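You operate a simulated robot arm through the tools that you are given. There is no shell and no other tool.

Carry out the task below with a simulated robot arm. There is one attempt and no reset: what you move stays moved.

TASK
Tare the tray on the scale, scoop up the two potatoes beside it and weigh them in it.
Fine: tip them in from the scoop; scoop back; press WEIGH once; the tray ends on the scale.

It is judged by the outcome, as a careful person would: the job done as asked, and still so three seconds after it is handed in. It fails if anything else is knocked over, pushed out of place, dropped, spilled or broken.

THE ROBOT
A 7-joint arm with a two-finger parallel gripper, fixed in place. Base frame: the origin is on the floor under the middle of its stand, x ahead of it, y to its left, z up; the work surface is at about z = 900. Readings come in mm, degrees, newtons and seconds.
With the tool pointing down near the work surface it reaches from about 380 to 900 mm from the base axis. Its first joint turns from -143.0 to 143.0 degrees. Payload 3 kg.
The tool frame sits at the grasp point between the pads (the TCP): z along the fingers, y along the line on which they close. The tips reach 30 mm beyond it. Largest opening 94 mm; finger width 28, thickness 10; the body of the gripper, 50 by 96 mm, starts 55 mm behind the TCP.
Orientation is that of the tool frame in the base frame, as a unit quaternion [x, y, z, w]. With the fingers straight down and closing along the base's y, the tool's x points along the base's -x, its y along +y and its z along -z.

THE INTERFACE
- The arm moves only by the tool servo_tool. Its argument "motion" is a list that holds one entry, the list of rows, each a list of 6 numbers: the shift along the base's x, y, z in m, then the turn, a rotation vector about the base's x, y, z in degrees. In form: [[[x, y, z, ax, ay, az], ...]]. A call has 1 to 20 rows; each row shifts and turns the commanded pose from where the row before left it. "fingers" is the finger opening in m, from 0 to 0.094, set as the call begins (left out, the last holds). A row lasts 0.2 s, in which the tool goes at most 50 mm and 8.6 degrees; a call with a longer step from one row to the next is refused whole, and so is a gripper value outside its range. Where a pose cannot be reached the arm comes as near as it can. A force on the tool above 40 N (or 10 N above the force at the start of the call, whichever is more), or a blocked arm, ends the call early, and 0.2 s more pass. The fingers move at their own pace (about 72 mm/s each) and stop on an object; they squeeze with about 37 N. The grip force told is the motor's: it shows also when the fingers shut on nothing. Time passes only in rows, and 0.2 s behind the last, so rows that do not move let the fingers close. It gives the time, the measured TCP pose, the force on the tool (base axes), the opening and the grip force at its end, in the units of the frame above (readings bear some noise), with the torque about the TCP (base axes, N m) and any sound that the robot's microphone picked up, and new pictures: "show" is both (left out), scene, wrist or none.
- Cameras (640 x 400 px; columns grow to the right, rows downward): "scene" is fixed at [219.2, 500.1, 1507.2]; the picture's right is [-0.49, -0.87, 0.00], its down [-0.60, 0.34, -0.72] and it looks along [0.63, -0.36, -0.69] (base axes); focal length 237 px, centre (320, 200). "wrist" rides on the gripper at [76, 14, -103] in the tool frame; the picture's right is [-0.18, 0.98, 0.00], its down [-0.75, -0.14, -0.64] and it looks along [-0.63, -0.12, 0.77] (tool axes); focal length 243 px, centre (320, 200). There is no depth. A picture from a camera that has moved, and an enlarged one, comes with that camera's place and axes in the base frame and with its lens.
- zoom(camera, box): a new picture of the part [left, top, right, bottom] of that camera's present view, enlarged. No time passes.
- finish_job(): hands the job in; it is judged then, once.

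Places have to be worked out from the pictures, the camera data and where the tool is seen. Open the gripper and draw the arm clear of the work before you hand the job in, unless the task says otherwise.

The tools are called after "Call:" as name(argument=value, ...) on one line, values as JSON. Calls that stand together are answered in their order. servo_tool: Moves the arm, as the interface text tells. Its arguments: {"type":"object","properties":{"motion":{"type":"array","items":{"type":"array","items":{"type":"array","items":{"type":"number"}}}},"fingers":{"type":"number"},"show":{"type":"string","enum":["both","scene","wrist","none"]}},"required":["motion"]} The other tools are called the same way: zoom (camera, box) takes an enlarged picture of a part of a camera's view; finish_job () hands the job in.

At the start:

```text
clock: 0.0
tcp_pos: [445.9, 64.9, 1335.0]
ee_rot: [0.0, 1.0, 0.0, 0.0]
contact_force: [-0.1, 0.3, -0.7]
ft_torque: [-0.01, 0.0, -0.01]
finger_gap: 94.2
grasp_force: 0.1
```

scene: 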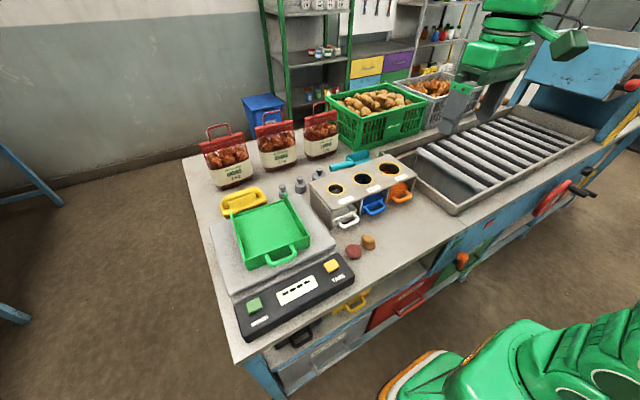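
wrist: 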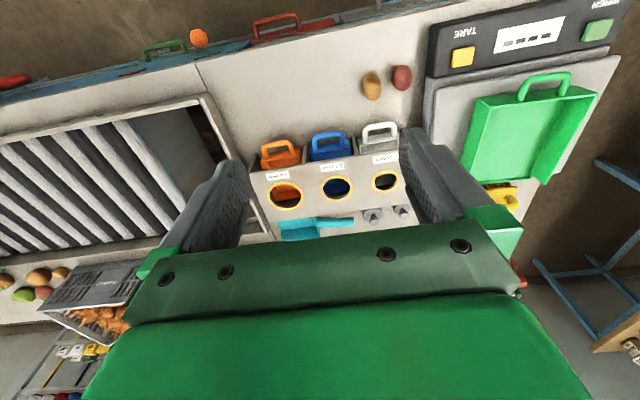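

I start by enlarging the main parts of both views: the scale with its tray and buttons, the two potatoes, and the possible scoop.

Call:
zoom(camera="scene", box=[200, 170, 360, 350])

Call:
zoom(camera="scene", box=[270, 130, 430, 270])

Call:
zoom(camera="wrist", box=[230, 0, 640, 260])

Call:
zoom(camera="scene", box=[190, 90, 350, 220])

```text
2.22 times, centred on (280, 260) of scene
camera zoom: at [219.2, 500.1, 1507.2], right [-0.49, -0.87, 0.0], down [-0.6, 0.34, -0.72], along [0.63, -0.36, -0.69], focal length 527 px, centre (409, 67)
```

zoom: 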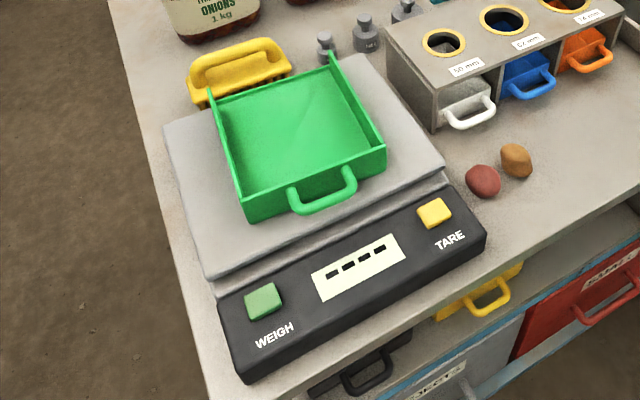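

```text
2.86 times, centred on (350, 200) of scene
camera zoom: at [219.2, 500.1, 1507.2], right [-0.49, -0.87, 0.0], down [-0.6, 0.34, -0.72], along [0.63, -0.36, -0.69], focal length 677 px, centre (234, 200)
```

zoom: 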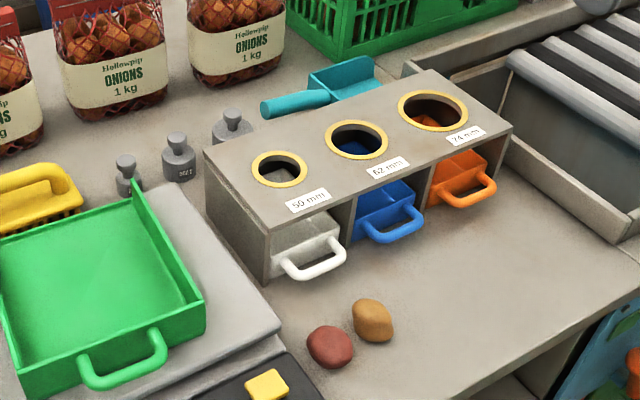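

```text
1.54 times, centred on (435, 130) of wrist
camera zoom: at [368.1, 79.3, 1436.6], right [0.18, 0.98, 0.0], down [0.75, -0.14, 0.64], along [0.63, -0.12, -0.77], focal length 373 px, centre (143, 308)
```

zoom: 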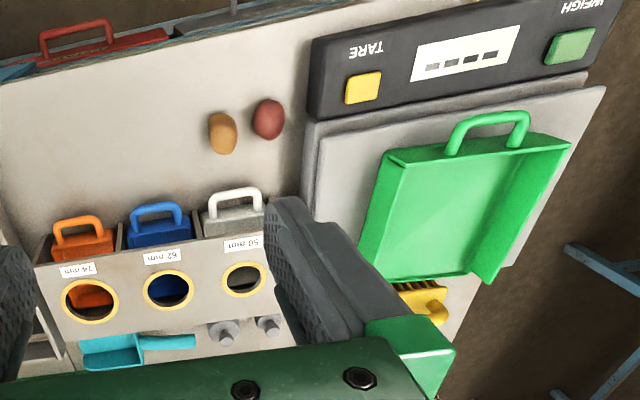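

```text
3.08 times, centred on (270, 155) of scene
camera zoom: at [219.2, 500.1, 1507.2], right [-0.49, -0.87, 0.0], down [-0.6, 0.34, -0.72], along [0.63, -0.36, -0.69], focal length 729 px, centre (474, 338)
```

zoom: 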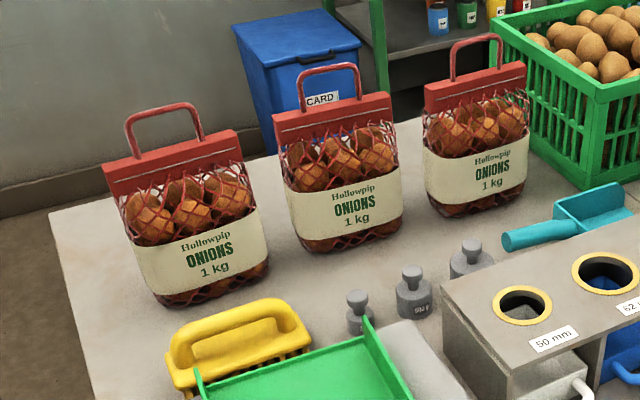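

The teal scoop lies behind the sizing board, roughly from (900, 80) to (890, -145). The potatoes are near (526, 159) and (520, 215), TARE is at about (493, 310, 950) and WEIGH at about (493, 517, 950). I close the fingers and move above TARE.

Call:
servo_tool(motion=[[[0.0047, 0.0245, -0.0285, 0, 0, 0], [0.0047, 0.0245, -0.0285, 0, 0, 0], [0.0047, 0.0245, -0.0285, 0, 0, 0], [0.0047, 0.0245, -0.0285, 0, 0, 0], [0.0047, 0.0245, -0.0285, 0, 0, 0], [0.0047, 0.0245, -0.0285, 0, 0, 0], [0.0047, 0.0245, -0.0285, 0, 0, 0], [0.0047, 0.0245, -0.0285, 0, 0, 0], [0.0047, 0.0245, -0.0285, 0, 0, 0], [0.0047, 0.0245, -0.0285, 0, 0, 0], [0, 0, 0, 0, 0, 0]]], fingers=0, show="both")

```text
clock: 2.4
tcp_pos: [492.0, 311.1, 1049.3]
ee_rot: [0.0, 1.0, 0.0, 0.0]
contact_force: [0.9, 0.0, 0.1]
ft_torque: [0.0, 0.01, -0.01]
finger_gap: 0.0
grasp_force: 33.1
camera wrist: at [415.5, 324.5, 1151.1], right [0.18, 0.98, 0.0], down [0.75, -0.14, 0.64], along [0.63, -0.12, -0.77], focal length 243 px, centre (320, 200)
```

scene: 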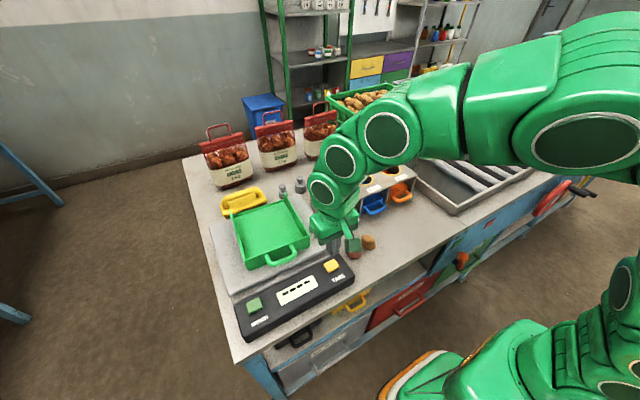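
wrist: 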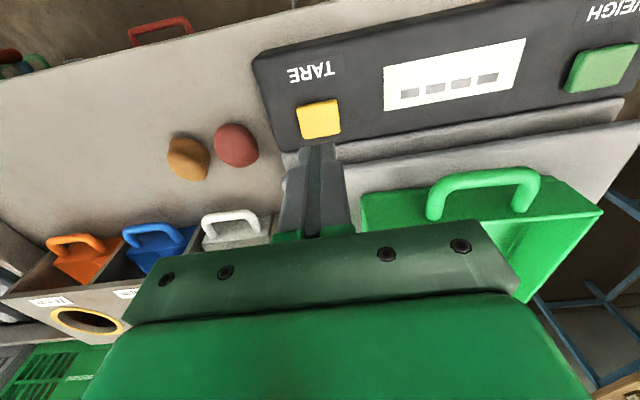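

TARE lies straight below at about (493.5, 310), top near z = 949. I go down to about 10 mm above it before pressing in small steps.

Call:
servo_tool(motion=[[[0.0005, 0, -0.02, 0, 0, 0], [0.0005, 0, -0.02, 0, 0, 0], [0.0005, 0, -0.02, 0, 0, 0], [0, 0, 0, 0, 0, 0]]], show="wrist")

Call:
zoom(camera="scene", box=[240, 190, 400, 330])

```text
clock: 3.4
tcp_pos: [495.3, 310.6, 988.0]
ee_rot: [0.0, 1.0, 0.0, 0.0]
contact_force: [0.6, 0.2, -0.3]
ft_torque: [-0.02, -0.04, -0.04]
finger_gap: 0.0
grasp_force: 33.4
camera wrist: at [417.5, 324.9, 1090.6], right [0.18, 0.98, 0.0], down [0.75, -0.14, 0.64], along [0.63, -0.12, -0.77], focal length 243 px, centre (320, 200)
```

wrist: 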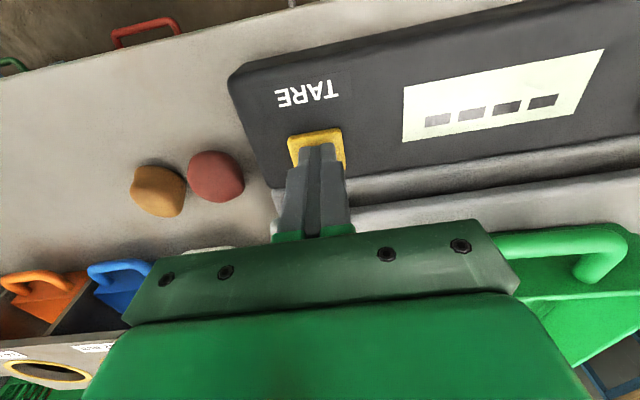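

```text
2.86 times, centred on (320, 260) of scene
camera zoom: at [219.2, 500.1, 1507.2], right [-0.49, -0.87, 0.0], down [-0.6, 0.34, -0.72], along [0.63, -0.36, -0.69], focal length 677 px, centre (320, 29)
```

zoom: 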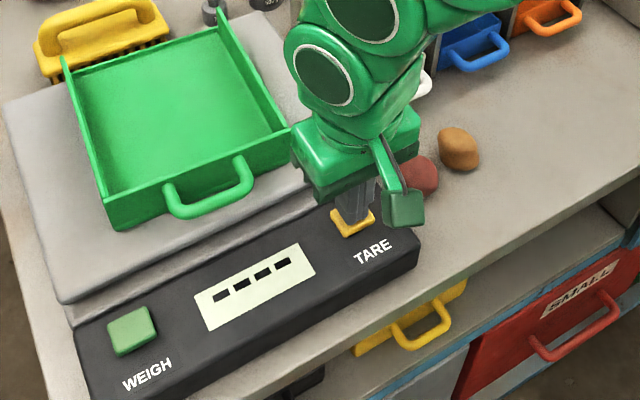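

The fingertips are over the yellow button, about 9 mm above it. I press down in 2 mm steps.

Call:
servo_tool(motion=[[[0, 0, -0.002, 0, 0, 0], [0, 0, -0.002, 0, 0, 0], [0, 0, -0.002, 0, 0, 0], [0, 0, -0.002, 0, 0, 0], [0, 0, -0.001, 0, 0, 0]]], show="wrist")

```text
clock: 4.6
tcp_pos: [493.9, 310.7, 981.6]
ee_rot: [0.001, 1.0, 0.0, -0.001]
contact_force: [-2.5, 3.0, 8.8]
ft_torque: [0.1, 0.03, 0.0]
finger_gap: 0.0
grasp_force: 33.2
heard: click
camera wrist: at [416.6, 324.4, 1082.9], right [0.18, 0.98, 0.0], down [0.75, -0.14, 0.64], along [0.63, -0.12, -0.77], focal length 243 px, centre (320, 200)
```

wrist: 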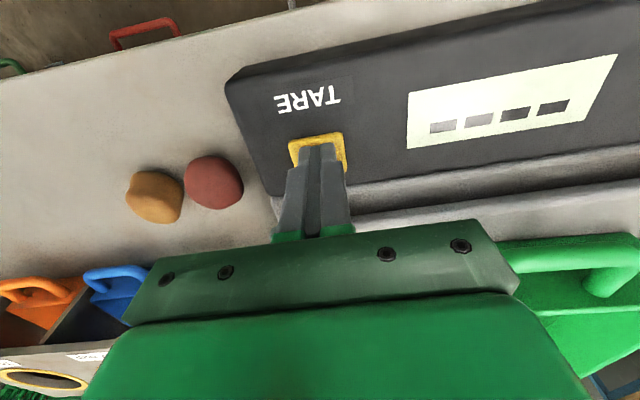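

A click was heard at about 9 N, so I release straight up and check the display.

Call:
servo_tool(motion=[[[0, 0, 0.01, 0, 0, 0], [0, 0, 0.03, 0, 0, 0], [0, 0, 0.04, 0, 0, 0], [0, 0, 0.04, 0, 0, 0], [0, 0, 0, 0, 0, 0]]], show="wrist")

Call:
zoom(camera="scene", box=[220, 230, 380, 350])

```text
clock: 5.8
tcp_pos: [492.7, 310.4, 1099.2]
ee_rot: [0.0, 1.0, 0.0, 0.0]
contact_force: [0.0, 0.5, 0.5]
ft_torque: [0.04, -0.01, -0.02]
finger_gap: 0.1
grasp_force: 32.7
camera wrist: at [415.7, 324.3, 1201.3], right [0.18, 0.98, 0.0], down [0.75, -0.14, 0.64], along [0.63, -0.12, -0.77], focal length 243 px, centre (320, 200)
```

wrist: 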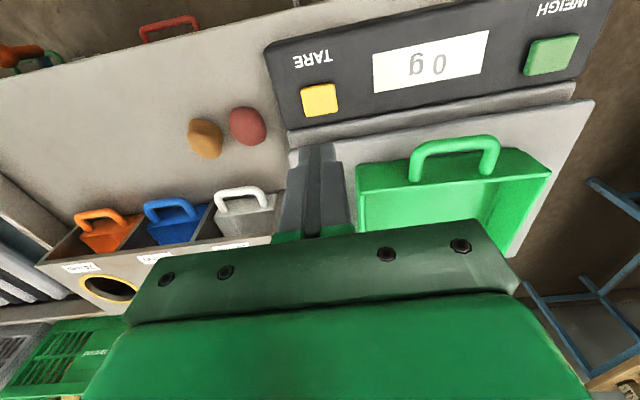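

```text
3.33 times, centred on (300, 290) of scene
camera zoom: at [219.2, 500.1, 1507.2], right [-0.49, -0.87, 0.0], down [-0.6, 0.34, -0.72], along [0.63, -0.36, -0.69], focal length 790 px, centre (387, -100)
```

zoom: 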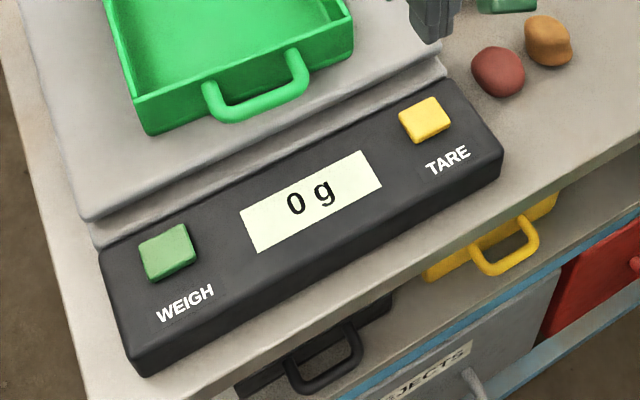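

The scale now shows 0 g, so the tare is done. Next I carry the gripper up above the sizing board and turn it -90 degrees, so the fingers close across the scoop's handle and the wrist camera can look along it.

Call:
servo_tool(motion=[[[0, 0, 0.04, 0, 0, 0], [0, 0, 0.04, 0, 0, 0], [0.026, -0.016, 0.004, 0, 0, -8.2], [0.026, -0.016, 0.004, 0, 0, -8.2], [0.026, -0.016, 0.004, 0, 0, -8.2], [0.026, -0.016, 0.004, 0, 0, -8.2], [0.026, -0.016, 0.004, 0, 0, -8.2], [0.026, -0.016, 0.004, 0, 0, -8.2], [0.026, -0.016, 0.004, 0, 0, -8.2], [0.026, -0.016, 0.004, 0, 0, -8.2], [0.026, -0.016, 0.004, 0, 0, -8.2], [0.026, -0.016, 0.004, 0, 0, -8.2], [0.026, -0.016, 0, 0, 0, -8.0], [0, 0, 0, 0, 0, 0]]], fingers=0.06, show="both")

```text
clock: 8.8
tcp_pos: [764.5, 137.6, 1195.8]
ee_rot: [0.708, 0.706, 0.0, 0.0]
contact_force: [-0.2, 0.1, 0.0]
ft_torque: [-0.03, -0.03, -0.07]
finger_gap: 59.8
grasp_force: 0.0
out of reach, approached as far as the arm can: row 12
camera wrist: at [777.8, 212.8, 1297.0], right [0.98, -0.19, 0.0], down [-0.14, -0.75, 0.64], along [-0.12, -0.63, -0.77], focal length 243 px, centre (320, 200)
```

scene: 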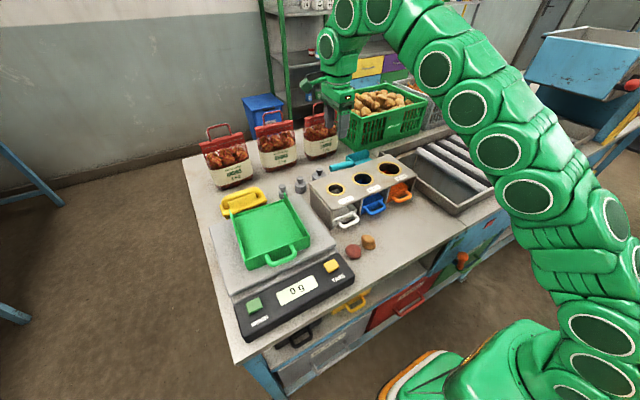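
wrist: 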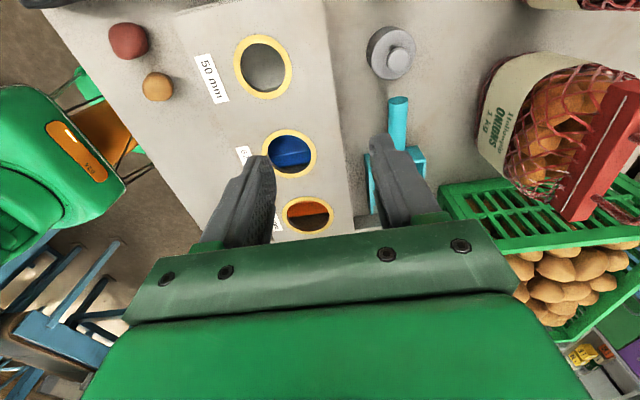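

The handle appears to run from about (870, 72) to (878, -12), with the blade beyond toward -y. I enlarge both views of the scoop to see its shape.

Call:
zoom(camera="wrist", box=[330, 20, 470, 220])

Call:
zoom(camera="scene", box=[310, 130, 400, 190])

```text
2.00 times, centred on (400, 120) of wrist
camera zoom: at [777.8, 212.8, 1297.0], right [0.98, -0.19, 0.0], down [-0.14, -0.75, 0.64], along [-0.12, -0.63, -0.77], focal length 485 px, centre (160, 360)
```

zoom: 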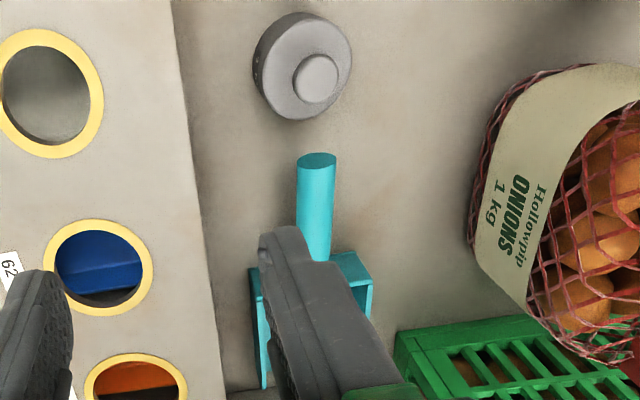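

```text
6.67 times, centred on (355, 160) of scene
camera zoom: at [219.2, 500.1, 1507.2], right [-0.49, -0.87, 0.0], down [-0.6, 0.34, -0.72], along [0.63, -0.36, -0.69], focal length 1580 px, centre (87, 467)
```

zoom: 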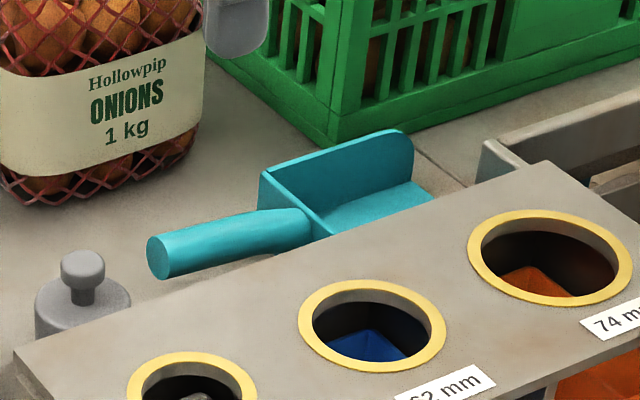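

The scoop has a back wall at the handle end, two side walls, and opens toward -y. I move closer with the fingers fully open for a better look.

Call:
servo_tool(motion=[[[0.005, -0.005, -0.03, 0, 0, 0], [0.02, -0.008, -0.03, 0, 0, 0], [0.02, -0.008, -0.03, 0, 0, 0], [0.02, -0.008, -0.03, 0, 0, 0], [0.01, -0.008, -0.01, 0, 0, 0], [0, 0, 0, 0, 0, 0]]], fingers=0.094, show="both")

Call:
zoom(camera="wrist", box=[240, 0, 480, 220])

```text
clock: 10.2
tcp_pos: [839.0, 101.1, 1064.2]
ee_rot: [0.707, 0.707, 0.0, 0.0]
contact_force: [-1.3, 0.5, -0.5]
ft_torque: [-0.03, 0.0, 0.01]
finger_gap: 93.7
grasp_force: 0.1
camera wrist: at [853.0, 175.5, 1166.4], right [0.98, -0.18, 0.0], down [-0.14, -0.75, 0.64], along [-0.12, -0.63, -0.77], focal length 243 px, centre (320, 200)
```

scene: 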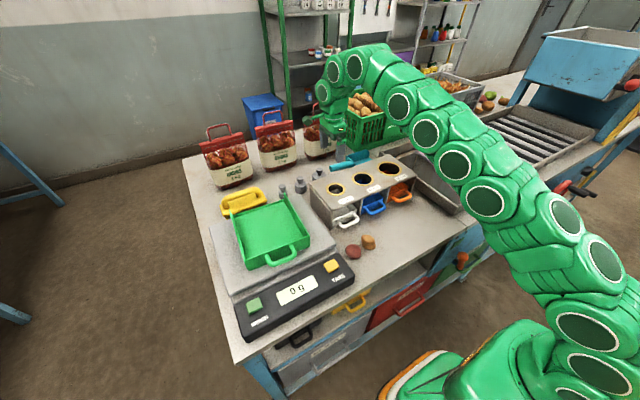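
wrist: 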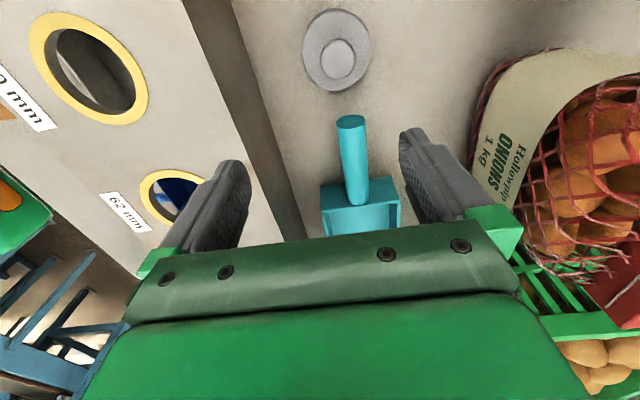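

```text
1.82 times, centred on (360, 110) of wrist
camera zoom: at [853.0, 175.5, 1166.4], right [0.98, -0.18, 0.0], down [-0.14, -0.75, 0.64], along [-0.12, -0.63, -0.77], focal length 441 px, centre (247, 364)
```

zoom: 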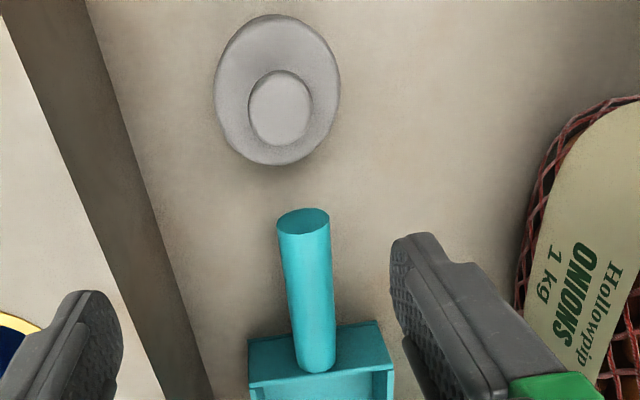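

Working from both cameras: the scoop's back wall sits at y ≈ -23, x ≈ 817–916 and about 50 mm tall. The handle is about 27 mm thick at x ≈ 865, rising from z ≈ 930 to 950 at its end near y = 85. I move above the handle at (865, 25).

Call:
servo_tool(motion=[[[0.013, -0.03, -0.01, 0, 0, 0], [0.013, -0.03, -0.015, 0, 0, 0], [0, -0.016, -0.02, 0, 0, 0], [0, 0, -0.015, 0, 0, 0], [0, 0, 0, 0, 0, 0]]], fingers=0.075, show="both")

Call:
zoom(camera="scene", box=[290, 100, 410, 190])

```text
clock: 11.4
tcp_pos: [864.2, 22.4, 1004.7]
ee_rot: [0.707, 0.707, 0.0, 0.0]
contact_force: [0.4, -0.2, 0.0]
ft_torque: [-0.02, 0.01, -0.02]
finger_gap: 75.0
grasp_force: 0.1
camera wrist: at [878.8, 98.4, 1106.2], right [0.98, -0.18, 0.0], down [-0.14, -0.75, 0.64], along [-0.12, -0.63, -0.77], focal length 243 px, centre (320, 200)
```

scene: 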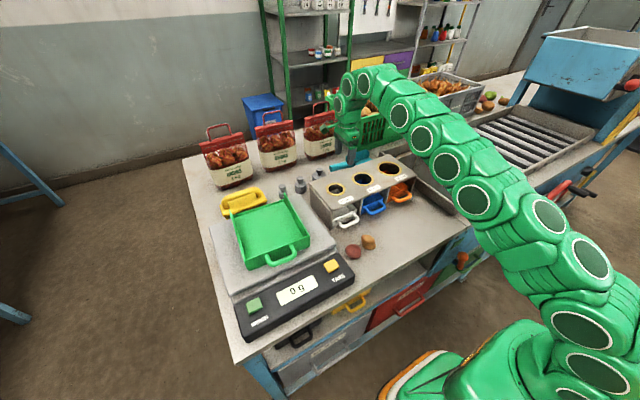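
wrist: 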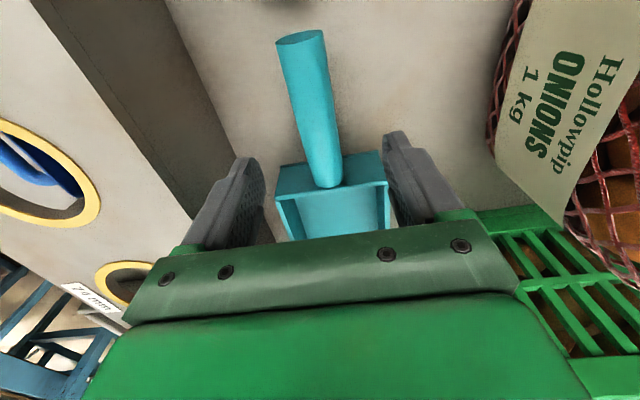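

```text
4.44 times, centred on (350, 145) of scene
camera zoom: at [219.2, 500.1, 1507.2], right [-0.49, -0.87, 0.0], down [-0.6, 0.34, -0.72], along [0.63, -0.36, -0.69], focal length 1053 px, centre (187, 444)
```

zoom: 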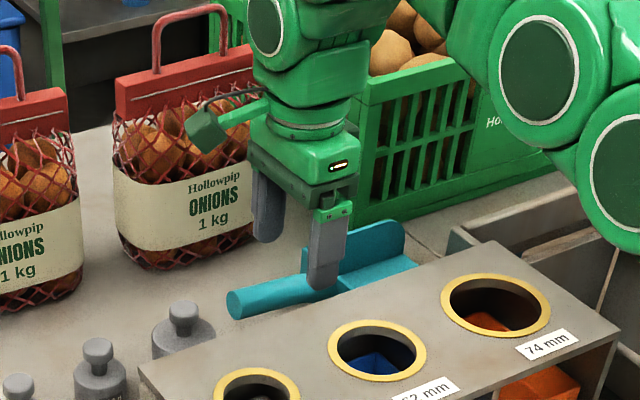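

The handle sits centred between the fingers (about x = 862–864). I go down to TCP z ≈ 939 before closing.

Call:
servo_tool(motion=[[[-0.001, 0.001, -0.02, 0, 0, 0], [0, 0.001, -0.02, 0, 0, 0], [0, 0, -0.015, 0, 0, 0], [0, 0, -0.01, 0, 0, 0], [0, 0, 0, 0, 0, 0]]], show="both")

Call:
zoom(camera="scene", box=[290, 100, 410, 190])

```text
clock: 12.6
tcp_pos: [864.4, 24.3, 941.2]
ee_rot: [0.707, 0.707, 0.001, 0.001]
contact_force: [-0.4, -0.2, 0.7]
ft_torque: [0.0, 0.02, -0.01]
finger_gap: 74.9
grasp_force: 0.0
camera wrist: at [877.2, 100.5, 1041.6], right [0.98, -0.18, 0.0], down [-0.14, -0.75, 0.64], along [-0.12, -0.63, -0.77], focal length 243 px, centre (320, 200)
```

scene: 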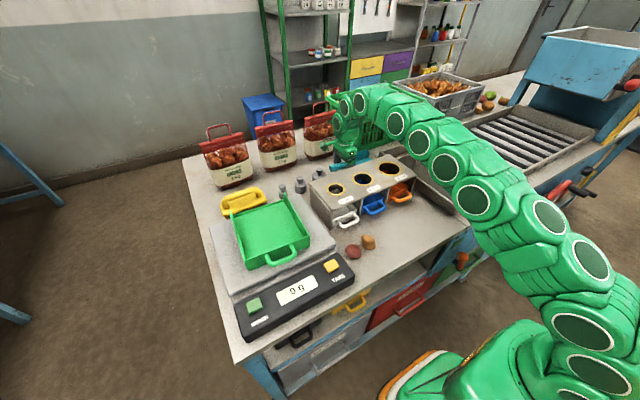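
wrist: 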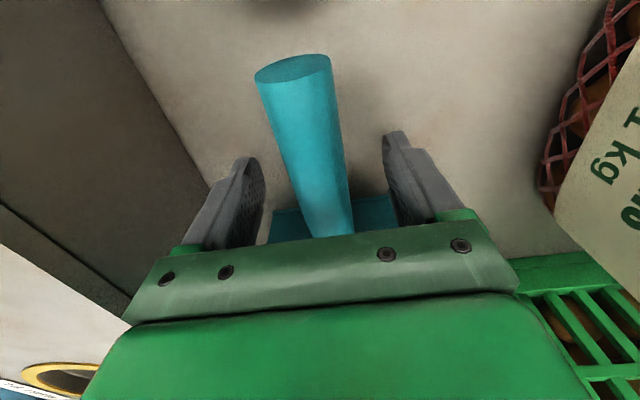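

```text
4.44 times, centred on (350, 145) of scene
camera zoom: at [219.2, 500.1, 1507.2], right [-0.49, -0.87, 0.0], down [-0.6, 0.34, -0.72], along [0.63, -0.36, -0.69], focal length 1053 px, centre (187, 444)
```

zoom: 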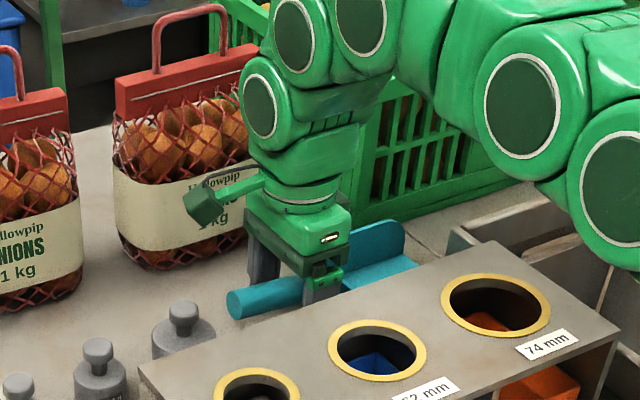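

The handle runs between the pads right at TCP height. I close on it now.

Call:
servo_tool(motion=[[[0, 0, 0, 0, 0, 0], [0, 0, 0, 0, 0, 0], [0, 0, 0, 0, 0, 0], [0, 0, 0, 0, 0, 0], [0, 0, 0, 0, 0, 0]]], fingers=0.0, show="wrist")

```text
clock: 13.8
tcp_pos: [865.3, 24.9, 939.6]
ee_rot: [0.707, 0.707, 0.0, -0.001]
contact_force: [-1.1, 0.7, 2.3]
ft_torque: [-0.1, -0.04, 0.06]
finger_gap: 30.5
grasp_force: 36.5
camera wrist: at [877.1, 100.5, 1041.6], right [0.98, -0.18, 0.0], down [-0.14, -0.75, 0.64], along [-0.12, -0.63, -0.77], focal length 243 px, centre (320, 200)
```

wrist: 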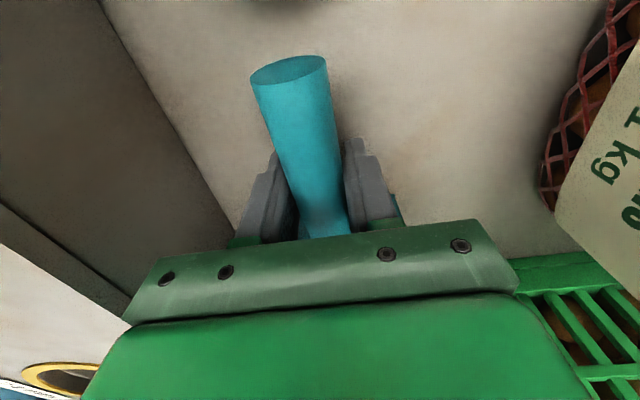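

The handle is held at a 30.5 mm opening, with TCP (865, 24.7, 940) as the place to return it to. I lift it slowly and check that it stays level.

Call:
servo_tool(motion=[[[0, 0, 0.005, 0, 0, 0], [0, 0, 0.01, 0, 0, 0], [0, 0, 0.015, 0, 0, 0], [0, 0, 0.02, 0, 0, 0], [0, 0, 0, 0, 0, 0]]], show="both")

Call:
zoom(camera="scene", box=[290, 100, 410, 190])

```text
clock: 15.0
tcp_pos: [862.5, 26.2, 990.5]
ee_rot: [0.707, 0.707, 0.0, 0.0]
contact_force: [0.1, 0.2, -0.6]
ft_torque: [0.07, 0.0, -0.02]
finger_gap: 30.7
grasp_force: 36.7
camera wrist: at [876.8, 101.5, 1092.0], right [0.98, -0.18, 0.0], down [-0.14, -0.75, 0.64], along [-0.12, -0.63, -0.77], focal length 243 px, centre (320, 200)
```

scene: 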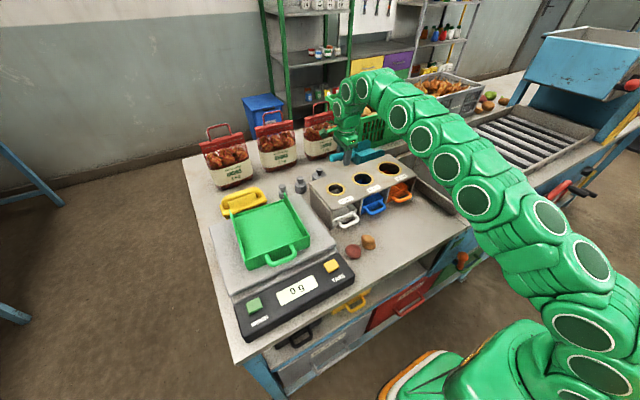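
wrist: 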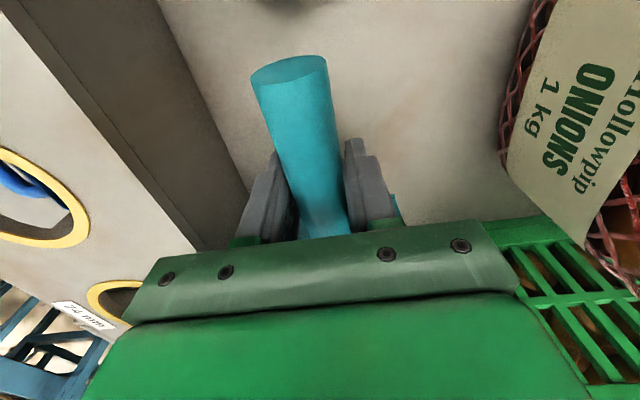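

```text
4.44 times, centred on (350, 145) of scene
camera zoom: at [219.2, 500.1, 1507.2], right [-0.49, -0.87, 0.0], down [-0.6, 0.34, -0.72], along [0.63, -0.36, -0.69], focal length 1053 px, centre (187, 444)
```

zoom: 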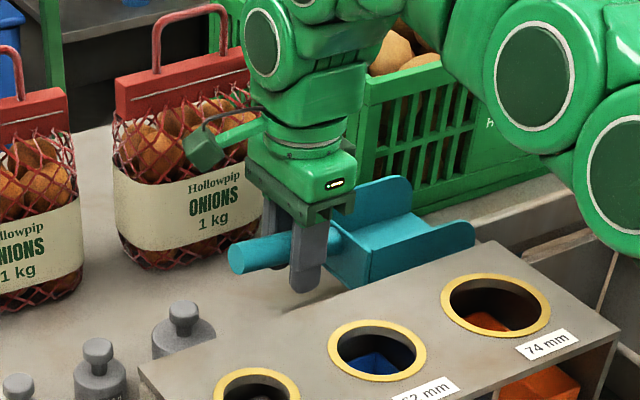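

The scoop is level, light and held firmly. I lift it clear of everything, pull it back over the sizing board and start turning it so its mouth faces +y.

Call:
servo_tool(motion=[[[0, 0, 0.03, 0, 0, 0], [0, 0, 0.035, 0, 0, 0], [0, 0, 0.035, 0, 0, 0], [-0.01, 0, 0.03, 0, 0, 0], [-0.03, 0, 0.01, 0, 0, 0], [-0.04, 0, 0, 0, 0, 0], [-0.04, -0.005, 0, 0, 0, 0], [-0.04, -0.005, 0, 0, 0, 0], [-0.03, -0.005, 0, 0, 0, 4], [-0.02, -0.005, 0, 0, 0, 8], [-0.02, -0.005, 0, 0, 0, 8], [-0.02, -0.005, 0, 0, 0, 8], [-0.01, -0.005, 0, 0, 0, 8], [-0.01, -0.005, 0, 0, 0, 8], [-0.01, -0.005, 0, 0, 0, 8], [-0.01, -0.005, 0, 0, 0, 8], [-0.01, -0.005, 0, 0, 0, 8], [-0.01, -0.005, 0, 0, 0, 8], [0, 0, 0, 0, 0, 8]]], show="both")

```text
clock: 19.0
tcp_pos: [542.8, -34.2, 1117.6]
ee_rot: [0.052, 0.999, 0.0, 0.0]
contact_force: [-1.1, -0.7, -1.1]
ft_torque: [0.02, 0.06, 0.03]
finger_gap: 30.6
grasp_force: 37.0
out of reach, approached as far as the arm can: row 3
camera wrist: at [468.0, -13.2, 1218.9], right [0.28, 0.96, 0.0], down [0.74, -0.22, 0.64], along [0.62, -0.18, -0.77], focal length 243 px, centre (320, 200)
```

scene: 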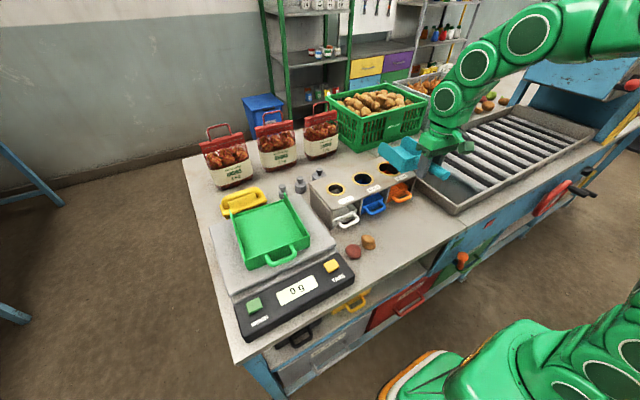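
wrist: 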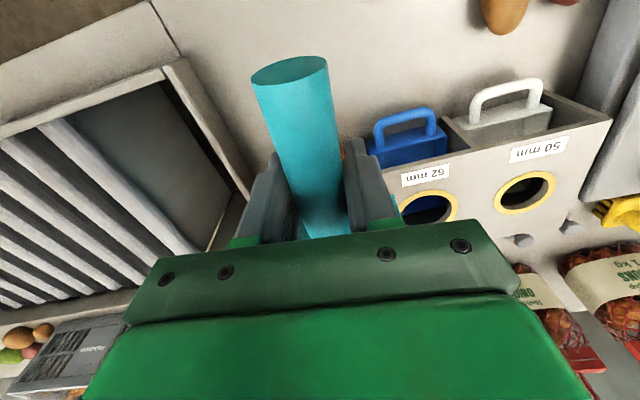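

It has turned about 84 degrees and the grip is holding. I finish the turn of about 96 degrees while drifting to (525, -70), with the mouth toward +y.

Call:
servo_tool(motion=[[[-0.002, -0.003, 0, 0, 0, 8], [-0.002, -0.003, 0, 0, 0, 8], [-0.002, -0.003, 0, 0, 0, 8], [-0.002, -0.003, 0, 0, 0, 8], [-0.002, -0.003, 0, 0, 0, 8], [-0.002, -0.003, 0, 0, 0, 8], [-0.002, -0.003, 0, 0, 0, 8], [-0.001, -0.003, 0, 0, 0, 8], [-0.001, -0.003, 0, 0, 0, 8], [-0.001, -0.003, 0, 0, 0, 8], [-0.001, -0.003, 0, 0, 0, 8], [-0.001, -0.003, 0, 0, 0, 8], [0, 0, 0, 0, 0, 0]]], show="both")

Call:
zoom(camera="scene", box=[320, 150, 500, 290])

```text
clock: 21.8
tcp_pos: [524.1, -70.0, 1118.1]
ee_rot: [0.708, -0.706, 0.001, 0.0]
contact_force: [0.7, -1.0, -0.6]
ft_torque: [-0.06, 0.0, -0.02]
finger_gap: 30.9
grasp_force: 36.5
camera wrist: at [509.0, -147.4, 1219.3], right [-0.98, 0.18, 0.0], down [0.14, 0.75, 0.64], along [0.12, 0.63, -0.77], focal length 243 px, centre (320, 200)
```

scene: 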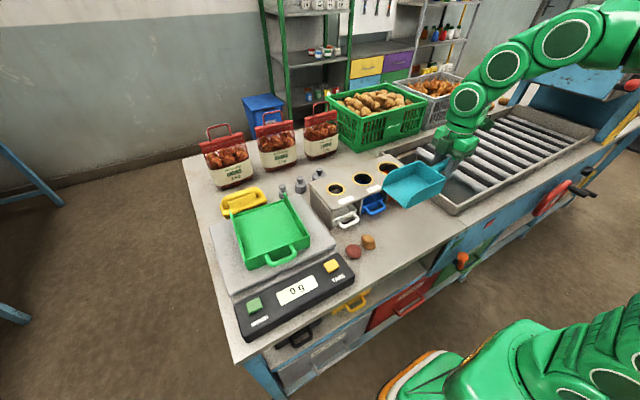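
wrist: 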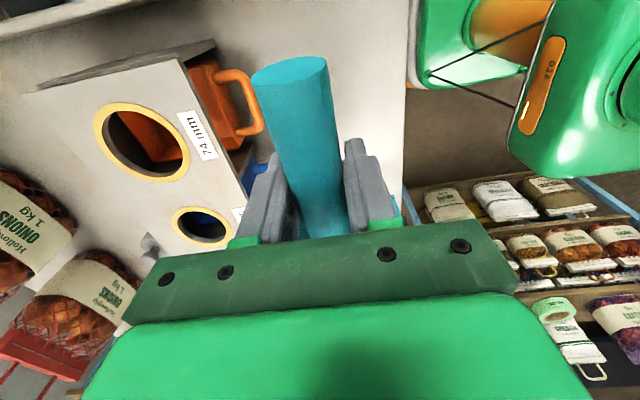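

```text
2.86 times, centred on (410, 220) of scene
camera zoom: at [219.2, 500.1, 1507.2], right [-0.49, -0.87, 0.0], down [-0.6, 0.34, -0.72], along [0.63, -0.36, -0.69], focal length 677 px, centre (63, 143)
```

zoom: 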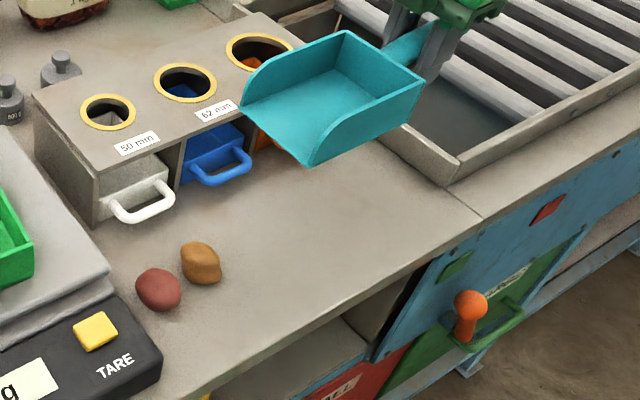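

The scoop is level with its front edge near y ≈ 100, spanning x ≈ 477–569. The potatoes are at about (523, 162) and (517, 221), so the lane lines up. I lower it to about 17 mm above the table, behind the potatoes.

Call:
servo_tool(motion=[[[-0.001, 0, -0.04, 0, 0, 0], [-0.001, 0, -0.04, 0, 0, 0], [-0.001, 0, -0.04, 0, 0, 0], [0, 0, -0.03, 0, 0, 0], [0, 0, -0.01, 0, 0, 0], [0, 0, 0, 0, 0, 0]]], show="both")

Call:
zoom(camera="scene", box=[320, 180, 460, 290])

```text
clock: 23.2
tcp_pos: [520.6, -69.5, 958.4]
ee_rot: [-0.707, 0.707, 0.001, 0.0]
contact_force: [-0.2, -0.3, -0.9]
ft_torque: [-0.06, -0.02, -0.01]
finger_gap: 30.6
grasp_force: 36.8
camera wrist: at [506.2, -146.8, 1058.7], right [-0.98, 0.18, 0.0], down [0.14, 0.75, 0.64], along [0.12, 0.63, -0.77], focal length 243 px, centre (320, 200)
```

scene: 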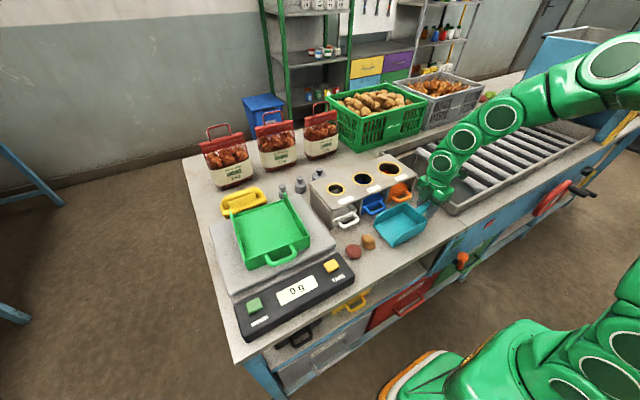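
wrist: 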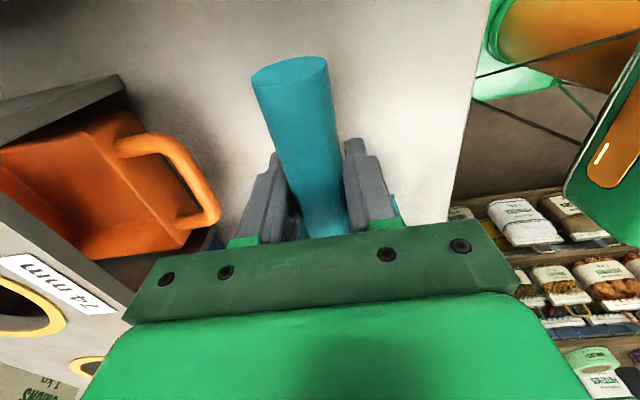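

```text
3.64 times, centred on (390, 235) of scene
camera zoom: at [219.2, 500.1, 1507.2], right [-0.49, -0.87, 0.0], down [-0.6, 0.34, -0.72], along [0.63, -0.36, -0.69], focal length 862 px, centre (66, 73)
```

zoom: 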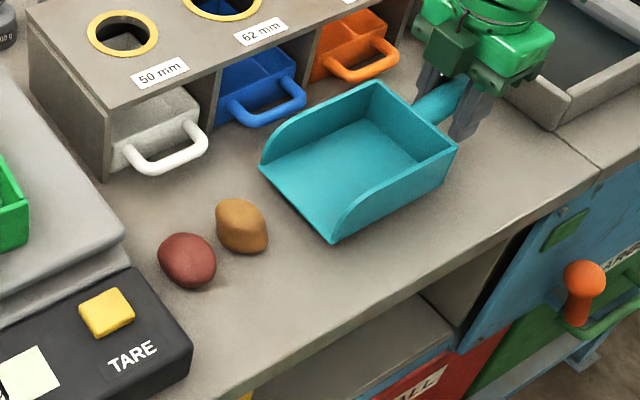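

The scoop and both potatoes are in one lane, with the lane centre at x ≈ 519. I tip the scoop slightly nose-down so the front edge rides on the table, and lower it until I feel contact.

Call:
servo_tool(motion=[[[0.001, 0, -0.004, -1.5, 0, 0], [0.001, 0, -0.003, 0, 0, 0], [0, 0, -0.003, 0, 0, 0], [0, 0, -0.002, 0, 0, 0], [0, 0, -0.001, 0, 0, 0], [0, 0, 0, 0, 0, 0]]], show="none")

```text
clock: 24.6
tcp_pos: [521.8, -70.1, 945.0]
ee_rot: [0.707, -0.707, 0.01, 0.009]
contact_force: [0.6, 0.7, -0.5]
ft_torque: [-0.06, 0.0, 0.0]
finger_gap: 30.6
grasp_force: 37.0
```

No contact yet at z = 945, so I lower it further in 1 mm steps.

Call:
servo_tool(motion=[[[0, 0, -0.001, 0, 0, 0], [0, 0, -0.001, 0, 0, 0], [0, 0, 0, 0, 0, 0]]], show="none")

```text
clock: 25.4
tcp_pos: [522.7, -69.8, 942.1]
ee_rot: [-0.707, 0.707, -0.01, -0.009]
contact_force: [0.5, -0.8, 3.9]
ft_torque: [0.73, -0.09, -0.08]
finger_gap: 30.8
grasp_force: 37.4
```

The front edge touches down with about 4 N. I ease it slightly and push forward in +y toward the yellow potato.

Call:
servo_tool(motion=[[[0, 0.004, 0.0005, 0, 0, 0], [0, 0.008, 0, 0, 0, 0], [0, 0.008, 0, 0, 0, 0], [0, 0.008, 0, 0, 0, 0], [0, 0.008, 0, 0, 0, 0], [0, 0.006, 0, 0, 0, 0], [0, 0, 0, 0, 0, 0]]], show="scene")

Call:
zoom(camera="scene", box=[320, 190, 440, 280])

```text
clock: 27.0
tcp_pos: [523.7, -28.3, 941.8]
ee_rot: [-0.707, 0.707, -0.01, -0.01]
contact_force: [-0.6, 0.1, -0.5]
ft_torque: [-0.04, -0.04, 0.0]
finger_gap: 30.6
grasp_force: 37.0
```

scene: 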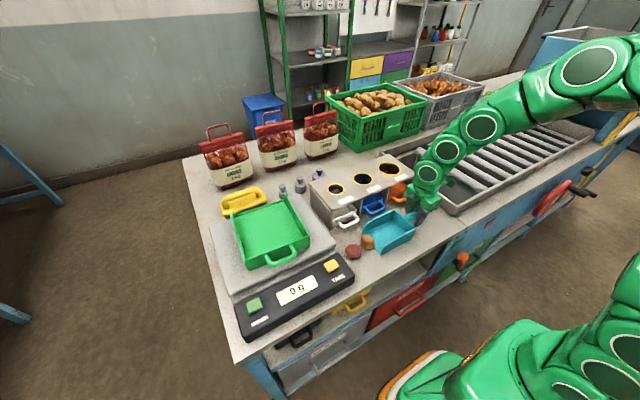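

```text
4.44 times, centred on (380, 235) of scene
camera zoom: at [219.2, 500.1, 1507.2], right [-0.49, -0.87, 0.0], down [-0.6, 0.34, -0.72], along [0.63, -0.36, -0.69], focal length 1053 px, centre (53, 44)
```

zoom: 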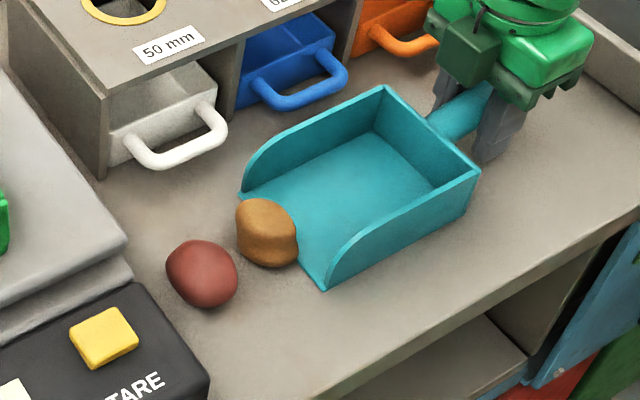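

The yellow potato is right at the front edge and the load on the table has dropped to nothing. I press down 1 mm and push on slowly.

Call:
servo_tool(motion=[[[0, 0.002, -0.001, 0, 0, 0], [0, 0.006, 0, 0, 0, 0], [0, 0.006, 0, 0, 0, 0], [0, 0.006, 0, 0, 0, 0], [0, 0, 0, 0, 0, 0]]], show="scene")

Call:
zoom(camera="scene", box=[320, 190, 440, 280])

```text
clock: 28.2
tcp_pos: [522.3, -9.2, 942.0]
ee_rot: [0.708, -0.707, 0.009, 0.009]
contact_force: [0.3, -0.4, 0.6]
ft_torque: [0.19, -0.05, -0.03]
finger_gap: 30.5
grasp_force: 37.4
```

scene: 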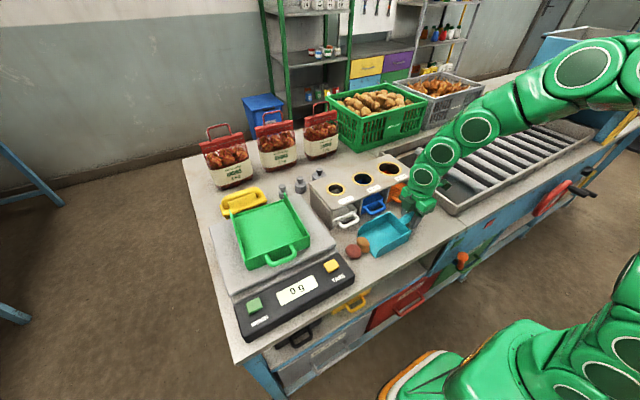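

```text
4.44 times, centred on (380, 235) of scene
camera zoom: at [219.2, 500.1, 1507.2], right [-0.49, -0.87, 0.0], down [-0.6, 0.34, -0.72], along [0.63, -0.36, -0.69], focal length 1053 px, centre (53, 44)
```

zoom: 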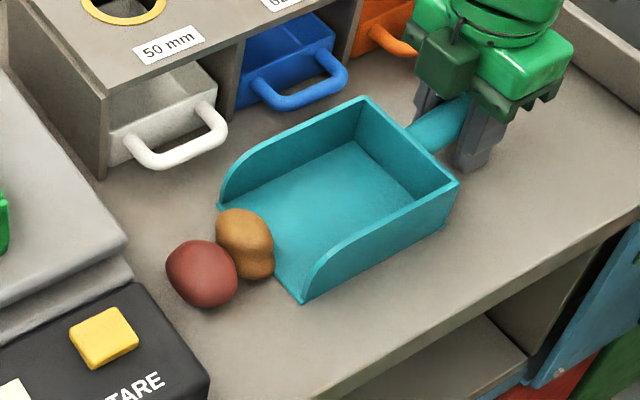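

The yellow potato now rests against the red one. I keep pushing slowly, letting the red one come up against the side of the scale.

Call:
servo_tool(motion=[[[0, 0.005, 0, 0, 0, 0], [0, 0.005, 0, 0, 0, 0], [0, 0.005, 0, 0, 0, 0], [0, 0.005, 0, 0, 0, 0], [0, 0, 0, 0, 0, 0]]], show="none")

Call:
zoom(camera="scene", box=[310, 200, 430, 290])

```text
clock: 29.4
tcp_pos: [522.6, 11.1, 940.9]
ee_rot: [0.707, -0.707, 0.009, 0.009]
contact_force: [0.3, -2.3, 4.4]
ft_torque: [0.76, -0.04, -0.02]
finger_gap: 30.7
grasp_force: 36.7
```

```text
4.44 times, centred on (370, 245) of scene
camera zoom: at [219.2, 500.1, 1507.2], right [-0.49, -0.87, 0.0], down [-0.6, 0.34, -0.72], along [0.63, -0.36, -0.69], focal length 1053 px, centre (98, 0)
```

zoom: 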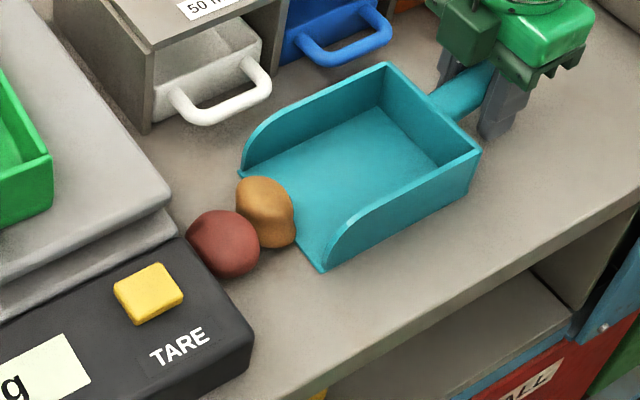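

The red potato is close to the scale and the yellow one has begun riding onto the lip. I push on in 4 mm steps while watching the force.

Call:
servo_tool(motion=[[[0, 0.004, 0, 0, 0, 0], [0, 0.004, 0, 0, 0, 0], [0, 0.004, 0, 0, 0, 0], [0, 0, 0, 0, 0, 0]]], show="none")

Call:
zoom(camera="scene", box=[310, 200, 430, 290])

```text
clock: 30.4
tcp_pos: [521.7, 22.7, 941.7]
ee_rot: [0.707, -0.707, 0.009, 0.009]
contact_force: [-1.0, -0.2, -1.7]
ft_torque: [-0.04, -0.02, 0.02]
finger_gap: 30.5
grasp_force: 36.7
```

```text
4.44 times, centred on (370, 245) of scene
camera zoom: at [219.2, 500.1, 1507.2], right [-0.49, -0.87, 0.0], down [-0.6, 0.34, -0.72], along [0.63, -0.36, -0.69], focal length 1053 px, centre (98, 0)
```

zoom: 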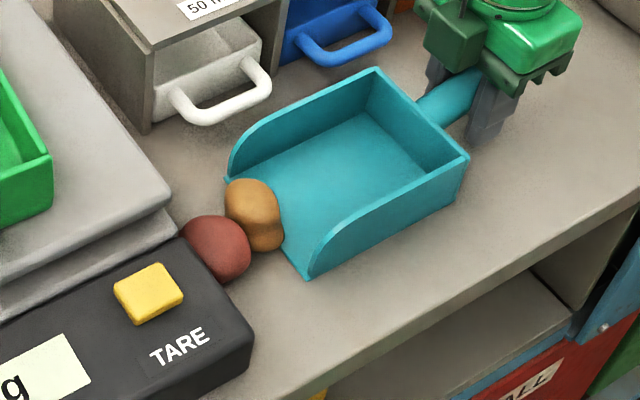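

The red potato now appears to touch the scale. I press down 1 mm and go on in small steps, using the TARE button at zoom (148, 292) as a check that the scale does not shift.

Call:
servo_tool(motion=[[[0, 0.003, -0.001, 0, 0, 0], [0, 0.003, 0, 0, 0, 0], [0, 0.003, 0, 0, 0, 0], [0, 0.003, 0, 0, 0, 0], [0, 0, 0, 0, 0, 0]]], show="none")

Call:
zoom(camera="scene", box=[310, 200, 430, 290])

```text
clock: 31.6
tcp_pos: [522.2, 34.7, 940.8]
ee_rot: [0.707, -0.707, 0.01, 0.009]
contact_force: [0.1, -1.1, 0.8]
ft_torque: [0.19, 0.03, 0.01]
finger_gap: 30.8
grasp_force: 36.8
```

```text
4.44 times, centred on (370, 245) of scene
camera zoom: at [219.2, 500.1, 1507.2], right [-0.49, -0.87, 0.0], down [-0.6, 0.34, -0.72], along [0.63, -0.36, -0.69], focal length 1053 px, centre (98, 0)
```

zoom: 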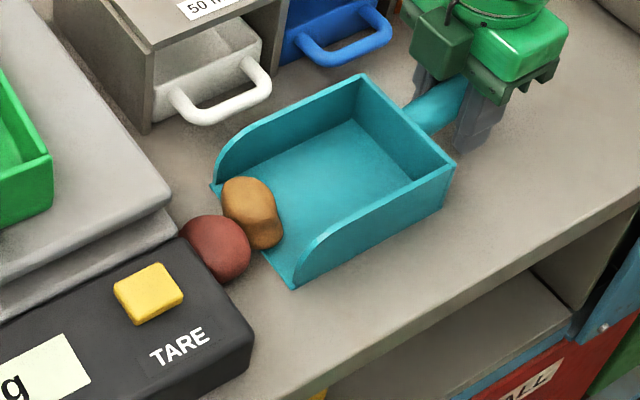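

The yellow potato is now inside the scoop and the red one is at the mouth, braced by the scale, which has not moved. The front edge is at y ≈ 211; I keep pushing toward about 235.

Call:
servo_tool(motion=[[[0, 0.003, 0, 0, 0, 0], [0, 0.003, 0, 0, 0, 0], [0, 0.003, 0, 0, 0, 0], [0, 0.003, 0, 0, 0, 0], [0, 0.003, 0, 0, 0, 0], [0, 0, 0, 0, 0, 0]]], show="none")

Call:
zoom(camera="scene", box=[310, 200, 430, 290])

```text
clock: 33.0
tcp_pos: [524.0, 50.8, 940.2]
ee_rot: [-0.707, 0.707, -0.01, -0.009]
contact_force: [0.0, -0.8, 0.9]
ft_torque: [0.12, 0.0, 0.03]
finger_gap: 30.4
grasp_force: 36.9
```

```text
4.44 times, centred on (370, 245) of scene
camera zoom: at [219.2, 500.1, 1507.2], right [-0.49, -0.87, 0.0], down [-0.6, 0.34, -0.72], along [0.63, -0.36, -0.69], focal length 1053 px, centre (98, 0)
```

zoom: 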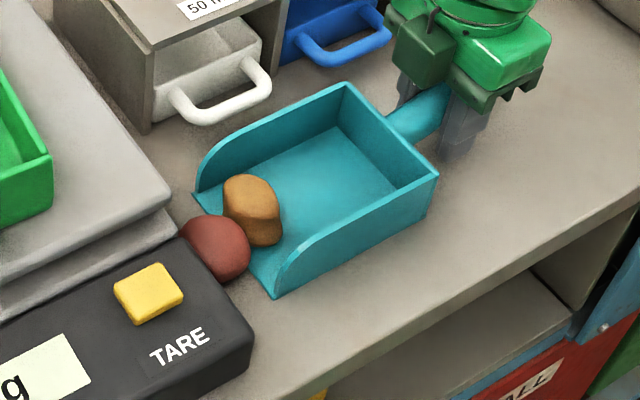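

The yellow potato is well inside and the red one is starting onto the blade. I push 15 mm further.

Call:
servo_tool(motion=[[[0, 0.003, 0, 0, 0, 0], [0, 0.003, 0, 0, 0, 0], [0, 0.003, 0, 0, 0, 0], [0, 0.003, 0, 0, 0, 0], [0, 0.003, 0, 0, 0, 0], [0, 0, 0, 0, 0, 0]]], show="none")

Call:
zoom(camera="scene", box=[310, 200, 430, 290])

```text
clock: 34.4
tcp_pos: [523.3, 66.3, 942.1]
ee_rot: [0.707, -0.707, 0.009, 0.009]
contact_force: [-0.3, 1.4, 0.9]
ft_torque: [0.26, 0.0, 0.03]
finger_gap: 30.6
grasp_force: 37.3
```

```text
4.44 times, centred on (370, 245) of scene
camera zoom: at [219.2, 500.1, 1507.2], right [-0.49, -0.87, 0.0], down [-0.6, 0.34, -0.72], along [0.63, -0.36, -0.69], focal length 1053 px, centre (98, 0)
```

zoom: 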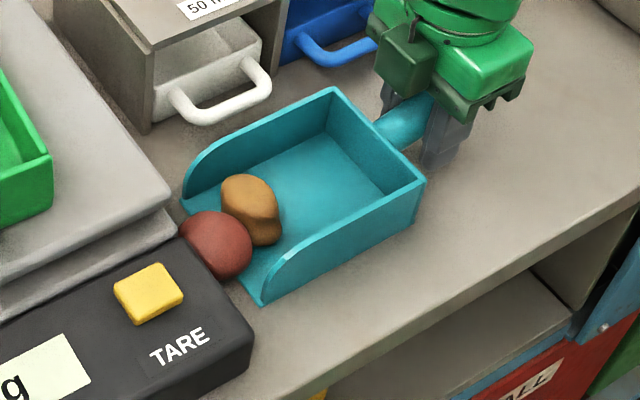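

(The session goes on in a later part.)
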